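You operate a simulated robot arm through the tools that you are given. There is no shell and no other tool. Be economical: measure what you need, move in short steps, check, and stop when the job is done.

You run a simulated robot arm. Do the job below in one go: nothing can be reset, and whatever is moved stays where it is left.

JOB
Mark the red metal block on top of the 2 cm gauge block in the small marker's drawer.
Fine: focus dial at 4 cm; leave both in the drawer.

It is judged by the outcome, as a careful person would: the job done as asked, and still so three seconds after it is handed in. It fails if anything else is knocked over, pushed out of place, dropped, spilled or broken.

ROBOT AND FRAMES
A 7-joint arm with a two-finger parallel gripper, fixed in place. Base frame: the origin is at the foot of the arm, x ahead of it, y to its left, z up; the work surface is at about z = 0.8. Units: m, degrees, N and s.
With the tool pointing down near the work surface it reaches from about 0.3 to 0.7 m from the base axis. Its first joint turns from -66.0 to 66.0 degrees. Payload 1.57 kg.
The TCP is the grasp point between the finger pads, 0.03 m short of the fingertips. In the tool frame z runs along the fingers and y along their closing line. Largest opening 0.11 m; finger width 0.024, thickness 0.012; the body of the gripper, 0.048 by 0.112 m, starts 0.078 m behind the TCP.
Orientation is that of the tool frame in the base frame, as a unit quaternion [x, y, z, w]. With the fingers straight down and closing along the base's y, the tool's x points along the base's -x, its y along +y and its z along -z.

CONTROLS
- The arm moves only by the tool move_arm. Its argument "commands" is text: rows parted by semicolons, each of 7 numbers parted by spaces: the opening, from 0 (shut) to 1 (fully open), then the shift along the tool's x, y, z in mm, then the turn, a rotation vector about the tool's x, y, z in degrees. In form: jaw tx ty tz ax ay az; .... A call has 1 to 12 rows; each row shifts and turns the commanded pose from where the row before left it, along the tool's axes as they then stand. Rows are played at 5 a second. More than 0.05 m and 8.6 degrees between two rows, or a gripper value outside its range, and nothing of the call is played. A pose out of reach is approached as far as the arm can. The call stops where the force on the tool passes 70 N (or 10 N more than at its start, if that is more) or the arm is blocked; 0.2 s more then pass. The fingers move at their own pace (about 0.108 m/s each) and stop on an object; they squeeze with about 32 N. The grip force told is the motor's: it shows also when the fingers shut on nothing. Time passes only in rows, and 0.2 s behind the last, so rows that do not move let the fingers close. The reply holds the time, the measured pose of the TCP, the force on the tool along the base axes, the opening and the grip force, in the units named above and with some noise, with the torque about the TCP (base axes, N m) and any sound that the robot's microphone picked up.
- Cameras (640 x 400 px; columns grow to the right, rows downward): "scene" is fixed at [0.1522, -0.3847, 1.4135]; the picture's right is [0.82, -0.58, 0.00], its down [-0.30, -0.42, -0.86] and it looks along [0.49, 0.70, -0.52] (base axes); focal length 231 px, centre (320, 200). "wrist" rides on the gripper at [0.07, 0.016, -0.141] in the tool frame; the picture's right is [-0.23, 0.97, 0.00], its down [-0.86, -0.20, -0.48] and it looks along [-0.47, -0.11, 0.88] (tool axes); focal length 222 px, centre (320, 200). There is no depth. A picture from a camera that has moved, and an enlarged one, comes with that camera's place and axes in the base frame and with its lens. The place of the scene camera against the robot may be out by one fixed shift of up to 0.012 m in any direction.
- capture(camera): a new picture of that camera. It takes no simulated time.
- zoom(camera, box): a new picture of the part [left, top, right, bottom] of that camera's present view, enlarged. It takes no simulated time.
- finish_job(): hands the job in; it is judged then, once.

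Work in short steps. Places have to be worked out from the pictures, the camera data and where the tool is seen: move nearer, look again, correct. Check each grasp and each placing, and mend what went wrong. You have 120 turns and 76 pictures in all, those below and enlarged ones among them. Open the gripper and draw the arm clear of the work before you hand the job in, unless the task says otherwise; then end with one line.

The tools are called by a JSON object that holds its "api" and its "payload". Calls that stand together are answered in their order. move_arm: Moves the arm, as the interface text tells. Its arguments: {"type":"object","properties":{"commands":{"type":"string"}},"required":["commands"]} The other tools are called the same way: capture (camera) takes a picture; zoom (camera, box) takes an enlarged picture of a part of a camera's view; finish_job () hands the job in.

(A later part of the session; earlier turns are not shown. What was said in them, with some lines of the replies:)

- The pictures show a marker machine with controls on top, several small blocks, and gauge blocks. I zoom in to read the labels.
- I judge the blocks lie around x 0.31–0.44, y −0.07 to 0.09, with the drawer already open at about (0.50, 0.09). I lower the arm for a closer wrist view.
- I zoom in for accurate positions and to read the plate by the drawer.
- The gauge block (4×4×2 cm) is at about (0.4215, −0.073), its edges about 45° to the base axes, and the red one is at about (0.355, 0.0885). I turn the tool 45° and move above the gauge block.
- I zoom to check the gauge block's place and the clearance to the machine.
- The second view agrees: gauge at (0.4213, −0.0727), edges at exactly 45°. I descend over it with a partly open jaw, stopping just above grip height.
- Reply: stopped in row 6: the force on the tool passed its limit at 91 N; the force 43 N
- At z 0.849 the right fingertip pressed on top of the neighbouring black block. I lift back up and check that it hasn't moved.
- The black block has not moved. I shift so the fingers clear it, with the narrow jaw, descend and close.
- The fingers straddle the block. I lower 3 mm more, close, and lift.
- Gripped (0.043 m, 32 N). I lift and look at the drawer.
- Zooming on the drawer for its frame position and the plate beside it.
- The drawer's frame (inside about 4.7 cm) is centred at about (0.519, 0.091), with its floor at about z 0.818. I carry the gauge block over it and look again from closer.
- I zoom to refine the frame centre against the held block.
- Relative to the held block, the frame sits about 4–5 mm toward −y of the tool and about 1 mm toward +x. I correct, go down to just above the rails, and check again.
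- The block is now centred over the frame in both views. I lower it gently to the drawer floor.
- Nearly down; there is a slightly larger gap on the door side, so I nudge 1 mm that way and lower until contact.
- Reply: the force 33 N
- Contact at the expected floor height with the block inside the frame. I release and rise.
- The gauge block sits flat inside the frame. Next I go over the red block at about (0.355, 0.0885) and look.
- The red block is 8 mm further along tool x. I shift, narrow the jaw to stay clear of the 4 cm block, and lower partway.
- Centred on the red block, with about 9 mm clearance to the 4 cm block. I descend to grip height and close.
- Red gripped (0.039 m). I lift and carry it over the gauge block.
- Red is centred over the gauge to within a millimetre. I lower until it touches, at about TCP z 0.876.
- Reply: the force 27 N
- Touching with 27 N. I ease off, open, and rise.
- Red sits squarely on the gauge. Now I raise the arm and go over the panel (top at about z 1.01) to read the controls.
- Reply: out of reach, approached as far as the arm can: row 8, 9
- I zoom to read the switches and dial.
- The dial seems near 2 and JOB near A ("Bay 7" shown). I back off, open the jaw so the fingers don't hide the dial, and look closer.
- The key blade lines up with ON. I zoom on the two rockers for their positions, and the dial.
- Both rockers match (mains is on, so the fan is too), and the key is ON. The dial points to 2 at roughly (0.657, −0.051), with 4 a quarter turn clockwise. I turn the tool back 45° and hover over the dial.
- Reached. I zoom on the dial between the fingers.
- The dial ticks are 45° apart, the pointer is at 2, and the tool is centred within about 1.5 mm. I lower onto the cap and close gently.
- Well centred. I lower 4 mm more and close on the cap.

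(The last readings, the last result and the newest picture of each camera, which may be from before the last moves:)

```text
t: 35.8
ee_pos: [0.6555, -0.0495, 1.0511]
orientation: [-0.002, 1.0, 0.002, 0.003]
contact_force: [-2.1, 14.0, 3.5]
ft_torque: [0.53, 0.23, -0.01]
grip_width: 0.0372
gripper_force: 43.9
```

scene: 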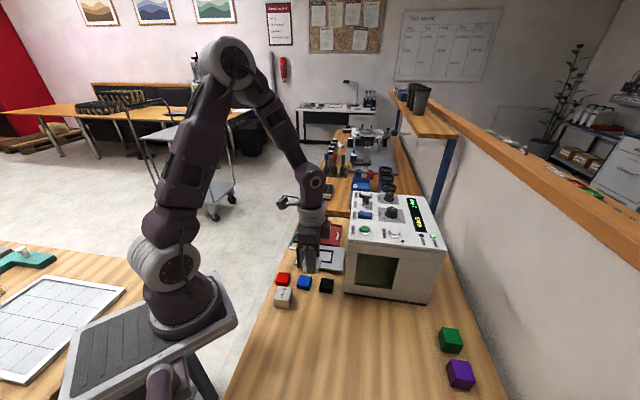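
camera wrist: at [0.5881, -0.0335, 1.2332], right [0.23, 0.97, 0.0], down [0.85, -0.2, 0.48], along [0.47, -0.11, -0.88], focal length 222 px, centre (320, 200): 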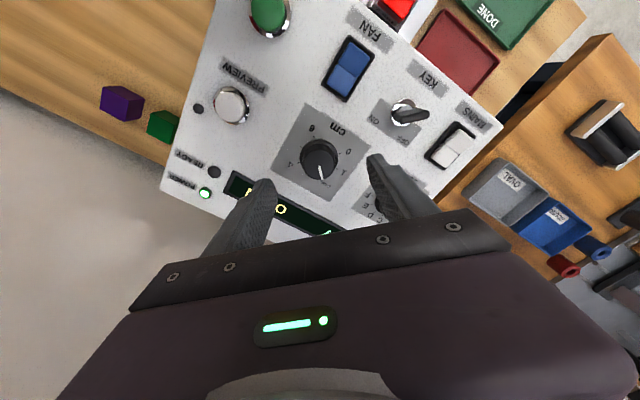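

The grip holds the knob at 0.037 m with a slight side load. I shift 1 mm to relieve it, then turn 45° clockwise and check.

{"api": "move_arm", "payload": {"commands": "0.15 0 1 0 0 0 0;0.15 0 0 0 0 0 7.5;0.15 0 0 0 0 0 7.5;0.15 0 0 0 0 0 7.5;0.15 0 0 0 0 0 7.5;0.15 0 0 0 0 0 7.5;0.15 0 0 0 0 0 7.5;0.15 0 0 0 0 0 0"}}

{"api": "zoom", "payload": {"camera": "wrist", "box": [250, 90, 390, 210]}}

```text
t: 37.6
ee_pos: [0.6555, -0.0504, 1.0509]
orientation: [0.383, 0.924, 0.002, 0.002]
contact_force: [-21.0, 13.2, 6.3]
ft_torque: [0.55, 0.71, 0.04]
grip_width: 0.0371
gripper_force: 43.9
```

```text
3.33 times, centred on (320, 150) of wrist
camera zoom: at [0.6188, 0.0099, 1.1926], right [0.85, 0.53, 0.0], down [0.46, -0.75, 0.48], along [0.26, -0.41, -0.88], focal length 740 px, centre (320, 367)
```

zoom: 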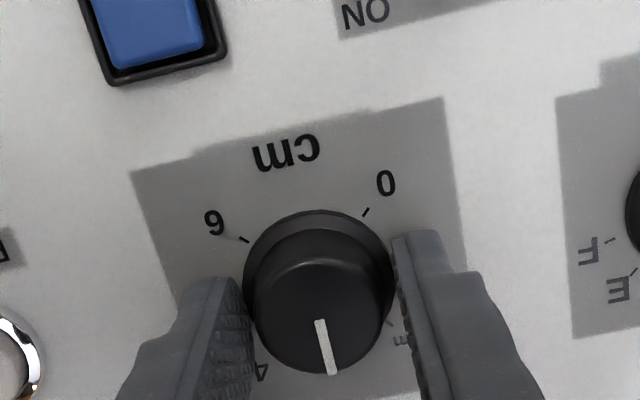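

The dial turns with the tool, now at 3. I relieve the side load and turn the other 45°.

{"api": "move_arm", "payload": {"commands": "0.15 1 0 0 0 0 0;0.15 0 0 0 0 0 7.5;0.15 0 0 0 0 0 7.5;0.15 0 0 0 0 0 7.5;0.15 0 0 0 0 0 7.5;0.15 0 0 0 0 0 7.5;0.15 0 0 0 0 0 7.5;0.15 0 0 0 0 0 0;0.15 0 0 0 0 0 0"}}

{"api": "zoom", "payload": {"camera": "wrist", "box": [250, 90, 390, 210]}}

```text
t: 39.6
ee_pos: [0.6549, -0.0515, 1.0522]
orientation: [0.707, 0.707, 0.002, 0.001]
contact_force: [-22.2, 2.9, 20.1]
ft_torque: [-0.43, 0.84, 0.05]
grip_width: 0.0368
gripper_force: 43.1
```

```text
3.33 times, centred on (320, 150) of wrist
camera zoom: at [0.6717, 0.0183, 1.1929], right [0.97, -0.23, 0.01], down [-0.2, -0.86, 0.48], along [-0.1, -0.47, -0.88], focal length 740 px, centre (320, 367)
```

zoom: 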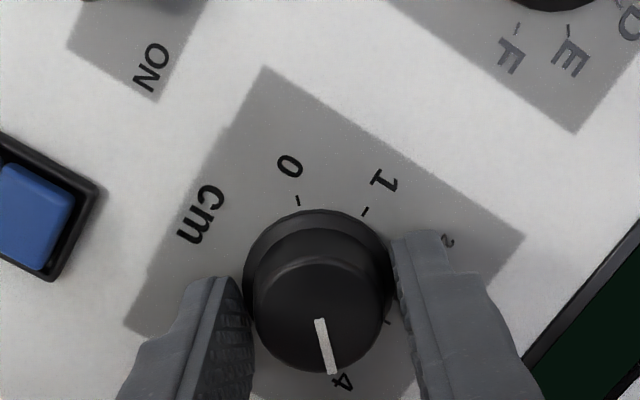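

The pointer is at 4. I open and lift off, then check.

{"api": "move_arm", "payload": {"commands": "0.5 0 0 0 0 0 0;0.5 0 0 0 0 0 0;0.5 0 0 -30 0 0 0;0.5 0 0 -10 0 0 0;0.5 0 0 0 0 0 0;0.5 0 0 0 0 0 0"}}

{"api": "zoom", "payload": {"camera": "wrist", "box": [240, 60, 440, 220]}}

```text
t: 41.0
ee_pos: [0.6572, -0.0505, 1.093]
orientation: [0.707, 0.707, 0.004, 0.003]
contact_force: [-0.6, 0.4, -0.7]
ft_torque: [0.02, 0.03, 0.01]
grip_width: 0.0551
gripper_force: 0.1
```

```text
2.50 times, centred on (340, 140) of wrist
camera zoom: at [0.674, 0.0181, 1.2333], right [0.97, -0.23, 0.01], down [-0.2, -0.86, 0.48], along [-0.1, -0.47, -0.88], focal length 555 px, centre (270, 350)
```

zoom: 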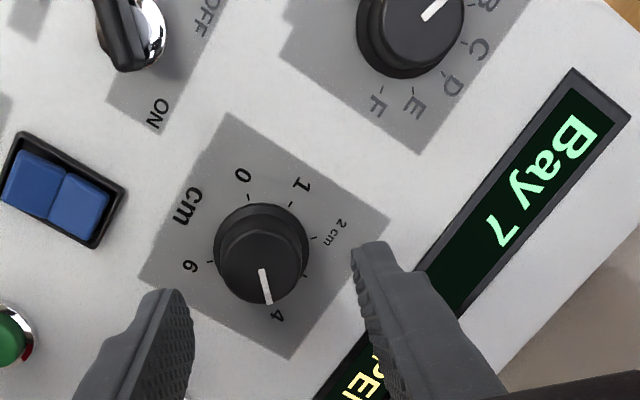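

The dial reads 4. Next I close the drawer by pushing its handle bar, at about (0.438, 0.181, z 0.863), toward the machine. I rotate back to 45°, shut the fingers and travel high to a spot outside the handle.

{"api": "move_arm", "payload": {"commands": "0 0 0 -30 0 0 -7.5;0 0 0 0 0 0 -7.5;0 0 0 0 0 0 -7.5;0 0 0 0 0 0 -7.5;0 0 0 0 0 0 -7.5;0 0 0 0 0 0 -7.5;0 45 0 0 0 0 0;0 45 0 0 0 0 0;0 45 0 0 0 0 0;0 45 0 0 0 0 0;0 45 0 0 0 0 0;0 45 0 0 0 0 0"}}

{"api": "move_arm", "payload": {"commands": "0 45 2 0 0 0 0;0 43 2 0 0 0 0;0 0 0 45 0 0 0;0 0 0 45 0 0 0;0 0 0 45 0 0 0;0 0 0 0 0 0 0;0 0 0 0 0 0 0"}}

{"api": "capture", "payload": {"camera": "wrist"}}

{"api": "capture", "payload": {"camera": "scene"}}

```text
t: 43.6
ee_pos: [0.5656, 0.136, 1.1507]
orientation: [0.383, 0.924, 0.003, 0.005]
contact_force: [-0.6, 0.6, -0.6]
ft_torque: [-0.03, 0.0, -0.03]
grip_width: 0.0003
gripper_force: 20.7
out of reach, approached as far as the arm can: row 1, 7, 8, 9, 10
```

```text
t: 45.2
ee_pos: [0.5075, 0.201, 1.0124]
orientation: [0.382, 0.924, 0.002, 0.003]
contact_force: [0.3, 0.1, 0.5]
ft_torque: [-0.02, -0.02, 0.0]
grip_width: 0.0
gripper_force: 21.7
```

```text
28 pictures are left
camera wrist: at [0.4701, 0.2614, 1.1528], right [0.85, 0.53, 0.01], down [0.46, -0.75, 0.48], along [0.26, -0.41, -0.88], focal length 222 px, centre (320, 200)
```

wrist: 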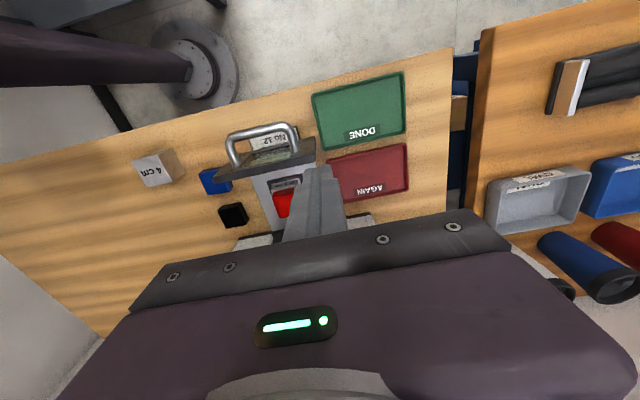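

```text
27 pictures are left
```

scene: 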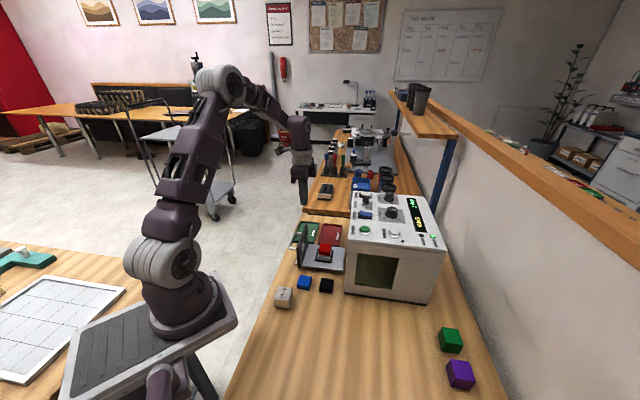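

I move to the spot outside the handle and descend partway.

{"api": "move_arm", "payload": {"commands": "0 37 -33 0 0 0 0;0 36 -33 0 0 0 0;0 0 0 40 0 0 0;0 0 0 40 0 0 0;0 0 0 0 0 0 0;0 0 0 0 0 0 0"}}

{"api": "zoom", "payload": {"camera": "scene", "box": [270, 190, 370, 280]}}

{"api": "capture", "payload": {"camera": "wrist"}}

```text
t: 46.6
ee_pos: [0.4114, 0.2089, 0.9314]
orientation: [0.382, 0.924, 0.001, 0.003]
contact_force: [0.1, -0.2, 0.8]
ft_torque: [0.02, -0.01, -0.02]
grip_width: 0.0
gripper_force: 21.2
```

```text
4.44 times, centred on (320, 235) of scene
camera zoom: at [0.1522, -0.3847, 1.4135], right [0.82, -0.58, 0.0], down [-0.3, -0.42, -0.86], along [0.49, 0.7, -0.52], focal length 1027 px, centre (320, 44)
```

zoom: 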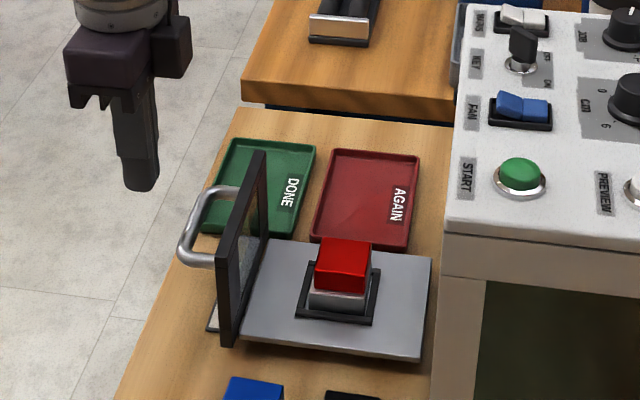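

```text
25 pictures are left
camera wrist: at [0.3734, 0.2684, 1.0723], right [0.85, 0.53, 0.01], down [0.46, -0.75, 0.48], along [0.26, -0.41, -0.88], focal length 222 px, centre (320, 200)
```

wrist: 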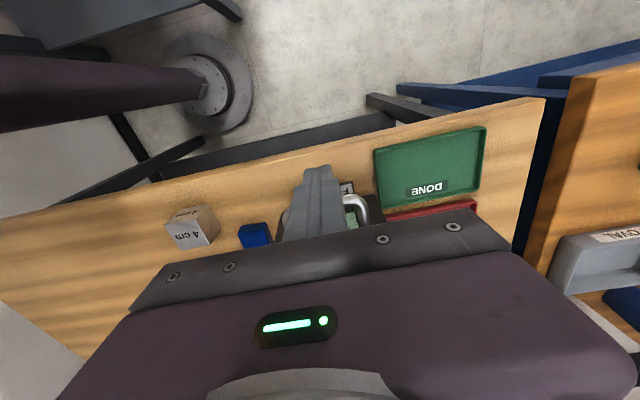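

The bar is about 2.4 cm inward of the fingers. I lower beside it and push gently toward the machine.

{"api": "move_arm", "payload": {"commands": "0 0 -3 30 0 0 0;0 0 0 23 0 0 0;0 0 0 0 0 0 0;0 -8 0 0 0 0 0;0 -8 0 0 0 0 0;0 -4 0 0 0 0 0;0 -4 0 0 0 0 0;0 -4 0 0 0 0 0;0 -4 0 0 0 0 0;0 -4 0 0 0 0 0;0 -4 0 0 0 0 0;0 0 0 0 0 0 0"}}

{"api": "zoom", "payload": {"camera": "scene", "box": [270, 190, 370, 280]}}

```text
t: 49.2
ee_pos: [0.4358, 0.1755, 0.88]
orientation: [0.381, 0.924, 0.001, 0.004]
contact_force: [-0.1, 0.0, 0.7]
ft_torque: [-0.02, 0.02, -0.06]
grip_width: 0.0002
gripper_force: 21.6
```

```text
4.44 times, centred on (320, 235) of scene
camera zoom: at [0.1522, -0.3847, 1.4136], right [0.82, -0.58, 0.0], down [-0.3, -0.42, -0.86], along [0.49, 0.7, -0.52], focal length 1027 px, centre (320, 44)
```

zoom: 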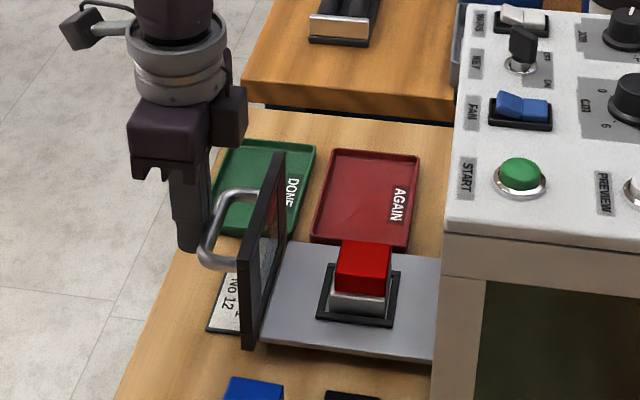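

The drawer slides with almost no force and the stack is steady. I keep pushing.

{"api": "move_arm", "payload": {"commands": "0 -4 0 0 0 0 0;0 -5 0 0 0 0 0;0 -6 0 0 0 0 0;0 -6 0 0 0 0 0;0 -6 0 0 0 0 0;0 -6 0 0 0 0 0;0 -6 0 0 0 0 0;0 -6 0 0 0 0 0;0 -6 0 0 0 0 0;0 -5 0 0 0 0 0;0 -4 0 0 0 0 0;0 0 0 0 0 0 0"}}

{"api": "zoom", "payload": {"camera": "scene", "box": [270, 190, 370, 280]}}

```text
t: 51.8
ee_pos: [0.4774, 0.1328, 0.8805]
orientation: [0.382, 0.924, 0.002, 0.004]
contact_force: [-0.5, 0.1, 0.3]
ft_torque: [-0.01, -0.01, 0.02]
grip_width: 0.0
gripper_force: 21.0
```

```text
4.44 times, centred on (320, 235) of scene
camera zoom: at [0.1522, -0.3847, 1.4136], right [0.82, -0.58, 0.0], down [-0.3, -0.42, -0.86], along [0.49, 0.7, -0.52], focal length 1027 px, centre (320, 44)
```

zoom: 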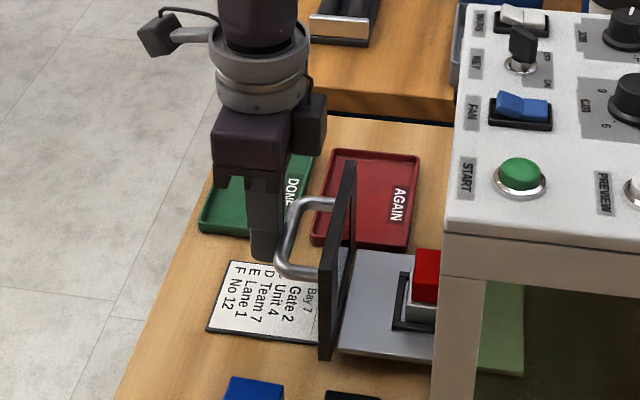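

The card is just the job legend (A = Bay 7 … F = No 12). None was asked for, so JOB stays as set. I push on.

{"api": "move_arm", "payload": {"commands": "0 -4 0 0 0 0 0;0 -5 0 0 0 0 0;0 -6 0 0 0 0 0;0 -6 0 0 0 0 0;0 -6 0 0 0 0 0;0 -6 0 0 0 0 0;0 -6 0 0 0 0 0;0 -6 0 0 0 0 0;0 -6 0 0 0 0 0;0 -5 0 0 0 0 0;0 -4 0 0 0 0 0;0 0 0 0 0 0 0"}}

{"api": "zoom", "payload": {"camera": "scene", "box": [290, 190, 390, 280]}}

```text
t: 54.4
ee_pos: [0.519, 0.0903, 0.8797]
orientation: [0.382, 0.924, 0.002, 0.003]
contact_force: [-0.2, 0.9, -0.5]
ft_torque: [-0.02, 0.0, -0.01]
grip_width: 0.0003
gripper_force: 21.1
```

```text
4.44 times, centred on (340, 235) of scene
camera zoom: at [0.1522, -0.3847, 1.4136], right [0.82, -0.58, 0.0], down [-0.3, -0.42, -0.86], along [0.49, 0.7, -0.52], focal length 1027 px, centre (231, 44)
```

zoom: 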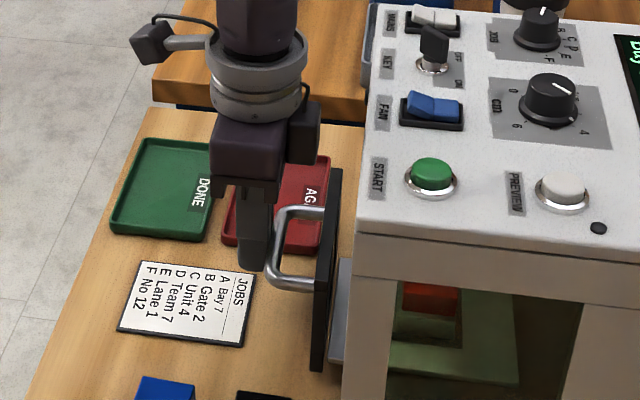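

About 2–3 cm remain. I push in small steps until it stops.

{"api": "move_arm", "payload": {"commands": "0 -4 0 0 0 0 0;0 -4 0 0 0 0 0;0 -4 0 0 0 0 0;0 -4 0 0 0 0 0;0 -3 0 0 0 0 0;0 -3 0 0 0 0 0;0 -3 0 0 0 0 0;0 -2 0 0 0 0 0;0 -2 0 0 0 0 0;0 0 0 0 0 0 0"}}

{"api": "zoom", "payload": {"camera": "scene", "box": [320, 190, 440, 290]}}

```text
t: 56.1
ee_pos: [0.5304, 0.0811, 0.878]
orientation: [0.379, 0.925, 0.003, -0.009]
contact_force: [-8.9, 7.2, 2.2]
ft_torque: [0.04, -0.08, 0.0]
grip_width: 0.0002
gripper_force: 20.9
stopped in row 8: the force on the tool passed its limit at 73 N (the readings are from after the stop); the commanded pose is now the measured one
```

```text
4.00 times, centred on (380, 240) of scene
camera zoom: at [0.152, -0.3846, 1.4136], right [0.82, -0.58, 0.0], down [-0.3, -0.42, -0.86], along [0.49, 0.7, -0.52], focal length 924 px, centre (80, 40)
```

zoom: 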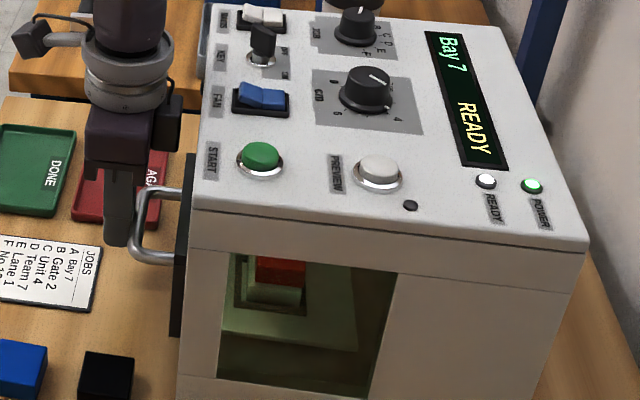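

READY is shown; the drawer is shut. I back away, rise, and look at START from above.

{"api": "move_arm", "payload": {"commands": "0 15 0 0 0 0 0;0 20 0 0 0 0 0;0 0 0 -45 0 0 0;0 0 0 -45 0 0 0;0 0 0 -45 0 0 0;0 0 0 -45 0 0 0;0 0 0 -40 0 0 0;0 0 0 0 0 0 0;0 0 0 0 0 0 0"}}

```text
t: 58.1
ee_pos: [0.5109, 0.1013, 1.1027]
orientation: [0.38, 0.925, 0.002, -0.006]
contact_force: [0.6, -0.1, -0.9]
ft_torque: [0.0, -0.01, -0.01]
grip_width: 0.0
gripper_force: 21.1
```

Moving above START at about (0.5395, −0.058).

{"api": "move_arm", "payload": {"commands": "0 -33 -23 0 0 0 0;0 -33 -23 0 0 0 0;0 -33 -23 0 0 0 0;0 -33 -23 0 0 0 0;0 0 0 20 0 0 0;0 0 0 0 0 0 0;0 0 0 0 0 0 0"}}

{"api": "capture", "payload": {"camera": "wrist"}}

{"api": "zoom", "payload": {"camera": "scene", "box": [345, 190, 445, 250]}}

```text
t: 59.7
ee_pos: [0.5362, -0.0558, 1.0785]
orientation: [0.38, 0.925, 0.003, -0.006]
contact_force: [-0.4, 0.1, -0.9]
ft_torque: [0.01, 0.02, -0.02]
grip_width: 0.0
gripper_force: 21.4
```

```text
20 pictures are left
camera wrist: at [0.5019, 0.0025, 1.2202], right [0.85, 0.53, 0.0], down [0.47, -0.75, 0.47], along [0.25, -0.4, -0.88], focal length 222 px, centre (320, 200)
```

wrist: 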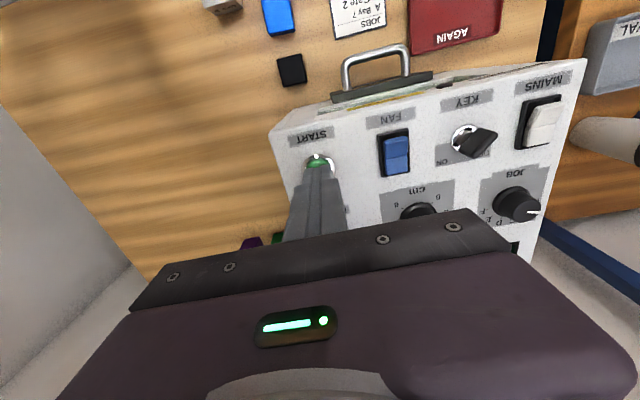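

```text
6.40 times, centred on (395, 220) of scene
camera zoom: at [0.1522, -0.3847, 1.4135], right [0.82, -0.58, 0.0], down [-0.3, -0.42, -0.86], along [0.49, 0.7, -0.52], focal length 1478 px, centre (-160, 72)
```

zoom: 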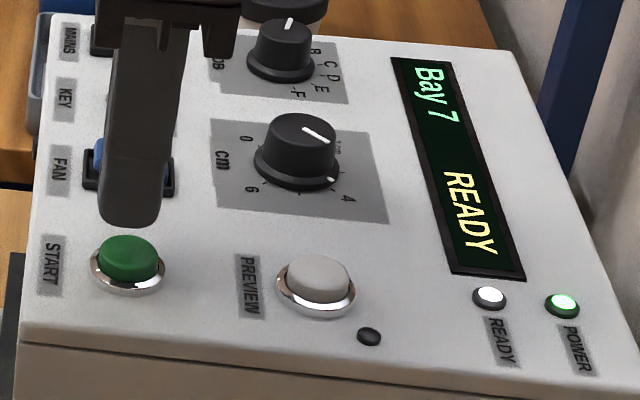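

The tip is right above START. I first take a fine look at the dial pointer before firing.

{"api": "zoom", "payload": {"camera": "scene", "box": [374, 204, 410, 228]}}

```text
16.00 times, centred on (392, 216) of scene
camera zoom: at [0.1522, -0.3847, 1.4135], right [0.82, -0.58, 0.0], down [-0.3, -0.42, -0.86], along [0.49, 0.7, -0.52], focal length 3696 px, centre (-832, -56)
```

zoom: 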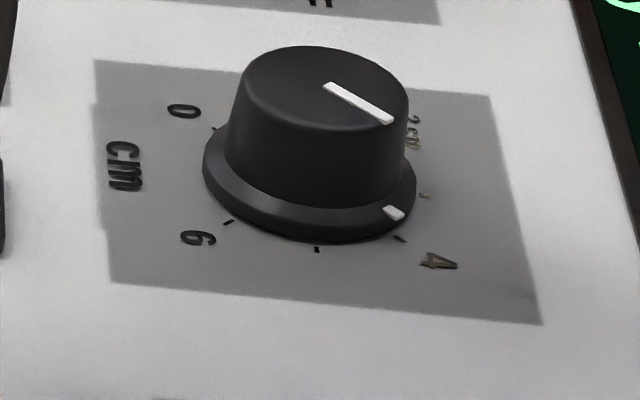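

The pointer reads about 3.9 from here. I go over the dial for a precise overhead look before pressing START.

{"api": "move_arm", "payload": {"commands": "0.5 0 0 -12 0 0 0;0.7 -25 30 0 0 0 0;0.7 -27 30 0 0 0 0;0.7 -27 28 0 0 0 0;0.7 0 0 0 0 0 0;0.7 0 0 0 0 0 0"}}

{"api": "zoom", "payload": {"camera": "wrist", "box": [280, 115, 360, 185]}}

```text
t: 61.1
ee_pos: [0.6485, -0.0479, 1.0852]
orientation: [0.369, 0.929, -0.004, -0.015]
contact_force: [-0.1, 0.9, -0.3]
ft_torque: [-0.01, 0.01, -0.03]
grip_width: 0.0769
gripper_force: 0.1
out of reach, approached as far as the arm can: row 4
```

```text
5.71 times, centred on (320, 150) of wrist
camera zoom: at [0.6148, 0.0114, 1.2271], right [0.83, 0.55, -0.02], down [0.5, -0.73, 0.46], along [0.24, -0.4, -0.89], focal length 1269 px, centre (320, 486)
```

zoom: 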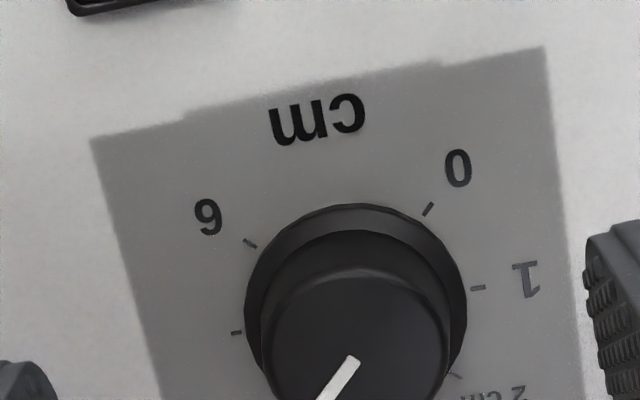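

Overhead it is within about 2° of the 4 mark (≈3.95–4), which is good. I return above START with the fingers shut.

{"api": "move_arm", "payload": {"commands": "0.5 27 -28 0 0 0 0;0 27 -30 0 0 0 0;0 25 -30 0 0 0 0;0 0 0 12 0 0 0;0 0 0 0 0 0 0;0 0 0 0 0 0 0;0 0 0 0 0 0 0"}}

{"api": "zoom", "payload": {"camera": "wrist", "box": [260, 100, 400, 240]}}

```text
t: 62.7
ee_pos: [0.5414, -0.0598, 1.079]
orientation: [0.38, 0.925, 0.003, -0.007]
contact_force: [0.2, 0.6, 0.0]
ft_torque: [-0.02, 0.04, 0.02]
grip_width: 0.0
gripper_force: 21.5
```

```text
2.86 times, centred on (330, 170) of wrist
camera zoom: at [0.5059, -0.0001, 1.2216], right [0.85, 0.53, 0.0], down [0.47, -0.75, 0.47], along [0.25, -0.4, -0.88], focal length 635 px, centre (291, 286)
```

zoom: 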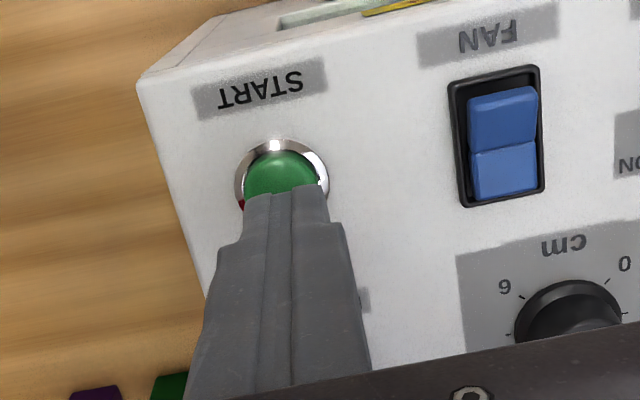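

The button centre is about 4 mm toward tool +x. I shift and press down in small steps.

{"api": "move_arm", "payload": {"commands": "0 4 -2 0 0 0 0;0 0 0 10 0 0 0;0 0 0 4 0 0 0;0 0 0 2 0 0 0;0 0 0 2 0 0 0;0 0 0 0 0 0 0"}}

```text
t: 64.1
ee_pos: [0.5338, -0.0556, 1.0605]
orientation: [0.379, 0.925, 0.002, -0.006]
contact_force: [0.3, -0.6, 1.1]
ft_torque: [0.0, 0.01, 0.01]
grip_width: 0.0001
gripper_force: 21.1
```

{"api": "move_arm", "payload": {"commands": "0 0 0 2 0 0 0;0 0 0 2 0 0 0;0 0 0 2 0 0 0;0 0 0 0 0 0 0"}}

```text
t: 65.1
ee_pos: [0.5332, -0.0557, 1.0528]
orientation: [0.38, 0.925, 0.003, -0.006]
contact_force: [-3.9, -0.7, 23.7]
ft_torque: [-0.09, 0.06, -0.01]
grip_width: 0.0
gripper_force: 21.2
heard: click
```

Heard a click. I lift off the button and check the display.

{"api": "move_arm", "payload": {"commands": "0 0 0 -15 0 0 0;0 0 0 -25 0 0 0;0 0 0 0 0 0 0"}}

{"api": "zoom", "payload": {"camera": "scene", "box": [345, 190, 445, 290]}}

```text
t: 65.9
ee_pos: [0.5331, -0.057, 1.0942]
orientation: [0.38, 0.925, 0.002, -0.007]
contact_force: [-0.9, -0.3, -0.2]
ft_torque: [0.01, 0.02, -0.02]
grip_width: 0.0
gripper_force: 21.2
```

```text
4.00 times, centred on (395, 240) of scene
camera zoom: at [0.1522, -0.3847, 1.4135], right [0.82, -0.58, 0.0], down [-0.3, -0.42, -0.86], along [0.49, 0.7, -0.52], focal length 924 px, centre (20, 40)
```

zoom: 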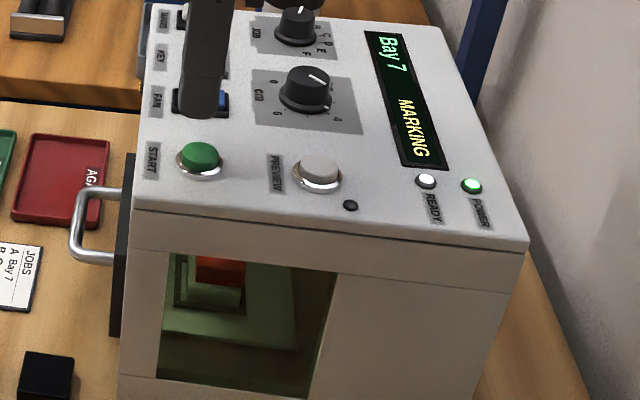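

It is marking. I move the arm up and away while it runs, and wait.

{"api": "move_arm", "payload": {"commands": "0.3 30 0 -20 0 0 0;0.3 35 0 0 0 0 0;0.3 35 0 0 0 0 0;0.3 35 0 0 0 0 0;0.3 0 0 0 0 0 0;0.3 0 0 0 0 0 0;0.3 0 0 0 0 0 0;0.3 0 0 0 0 0 0;0.3 0 0 0 0 0 0;0.3 0 0 0 0 0 0;0.3 0 0 0 0 0 0;0.3 0 0 0 0 0 0"}}

{"api": "zoom", "payload": {"camera": "scene", "box": [345, 190, 445, 290]}}

```text
t: 68.5
ee_pos: [0.4386, 0.0393, 1.1176]
orientation: [0.38, 0.925, 0.003, -0.006]
contact_force: [-0.2, 0.9, 0.2]
ft_torque: [0.0, -0.04, 0.0]
grip_width: 0.0331
gripper_force: 0.1
```

```text
4.00 times, centred on (395, 240) of scene
camera zoom: at [0.1522, -0.3847, 1.4135], right [0.82, -0.58, 0.0], down [-0.3, -0.42, -0.86], along [0.49, 0.7, -0.52], focal length 924 px, centre (20, 40)
```

zoom: 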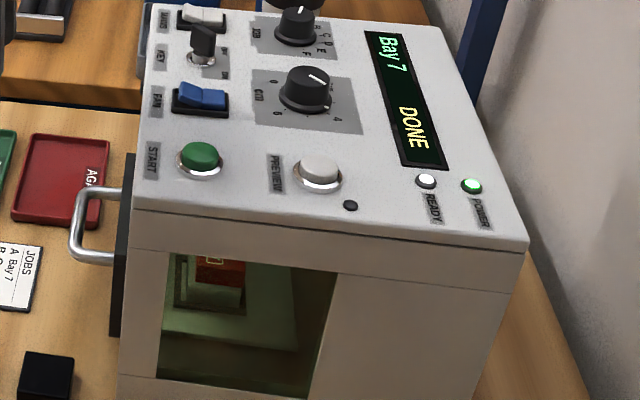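

The display says DONE. I look through the window at the mark and check the whole scene.

{"api": "zoom", "payload": {"camera": "scene", "box": [368, 248, 412, 280]}}

{"api": "capture", "payload": {"camera": "scene"}}

```text
12.50 times, centred on (390, 264) of scene
camera zoom: at [0.1522, -0.3847, 1.4135], right [0.82, -0.58, 0.0], down [-0.3, -0.42, -0.86], along [0.49, 0.7, -0.52], focal length 2887 px, centre (-555, -600)
```

zoom: 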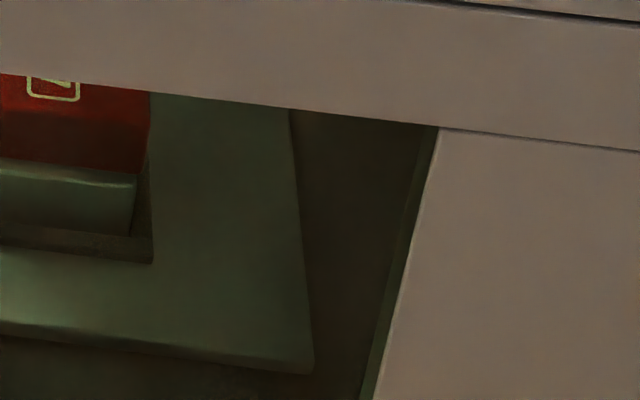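

```text
12 pictures are left
```

scene: 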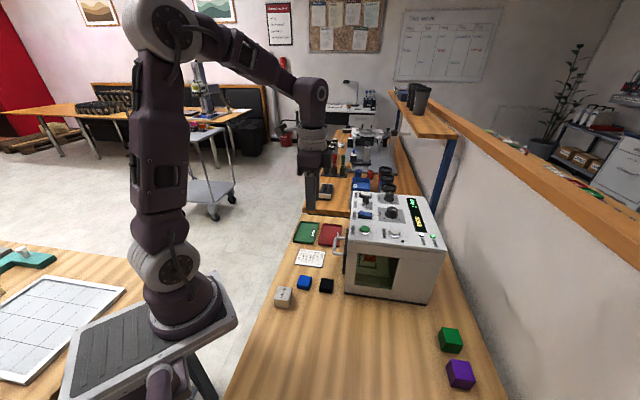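

The mark (a bright, crisp frame with text) is visible on the red block. Everything else is in place, and the arm is clear with the gripper open, so I hand in.

{"api": "finish_job", "payload": {}}

```text
The job is handed in.
```

The red block is marked "Bay 7" (JOB A, left as I found it since you named no job) on top of the 2 cm gauge block. The focus dial is set to 4 cm, within about 0.1 cm by eye, the display read DONE, and both blocks are in the closed drawer.
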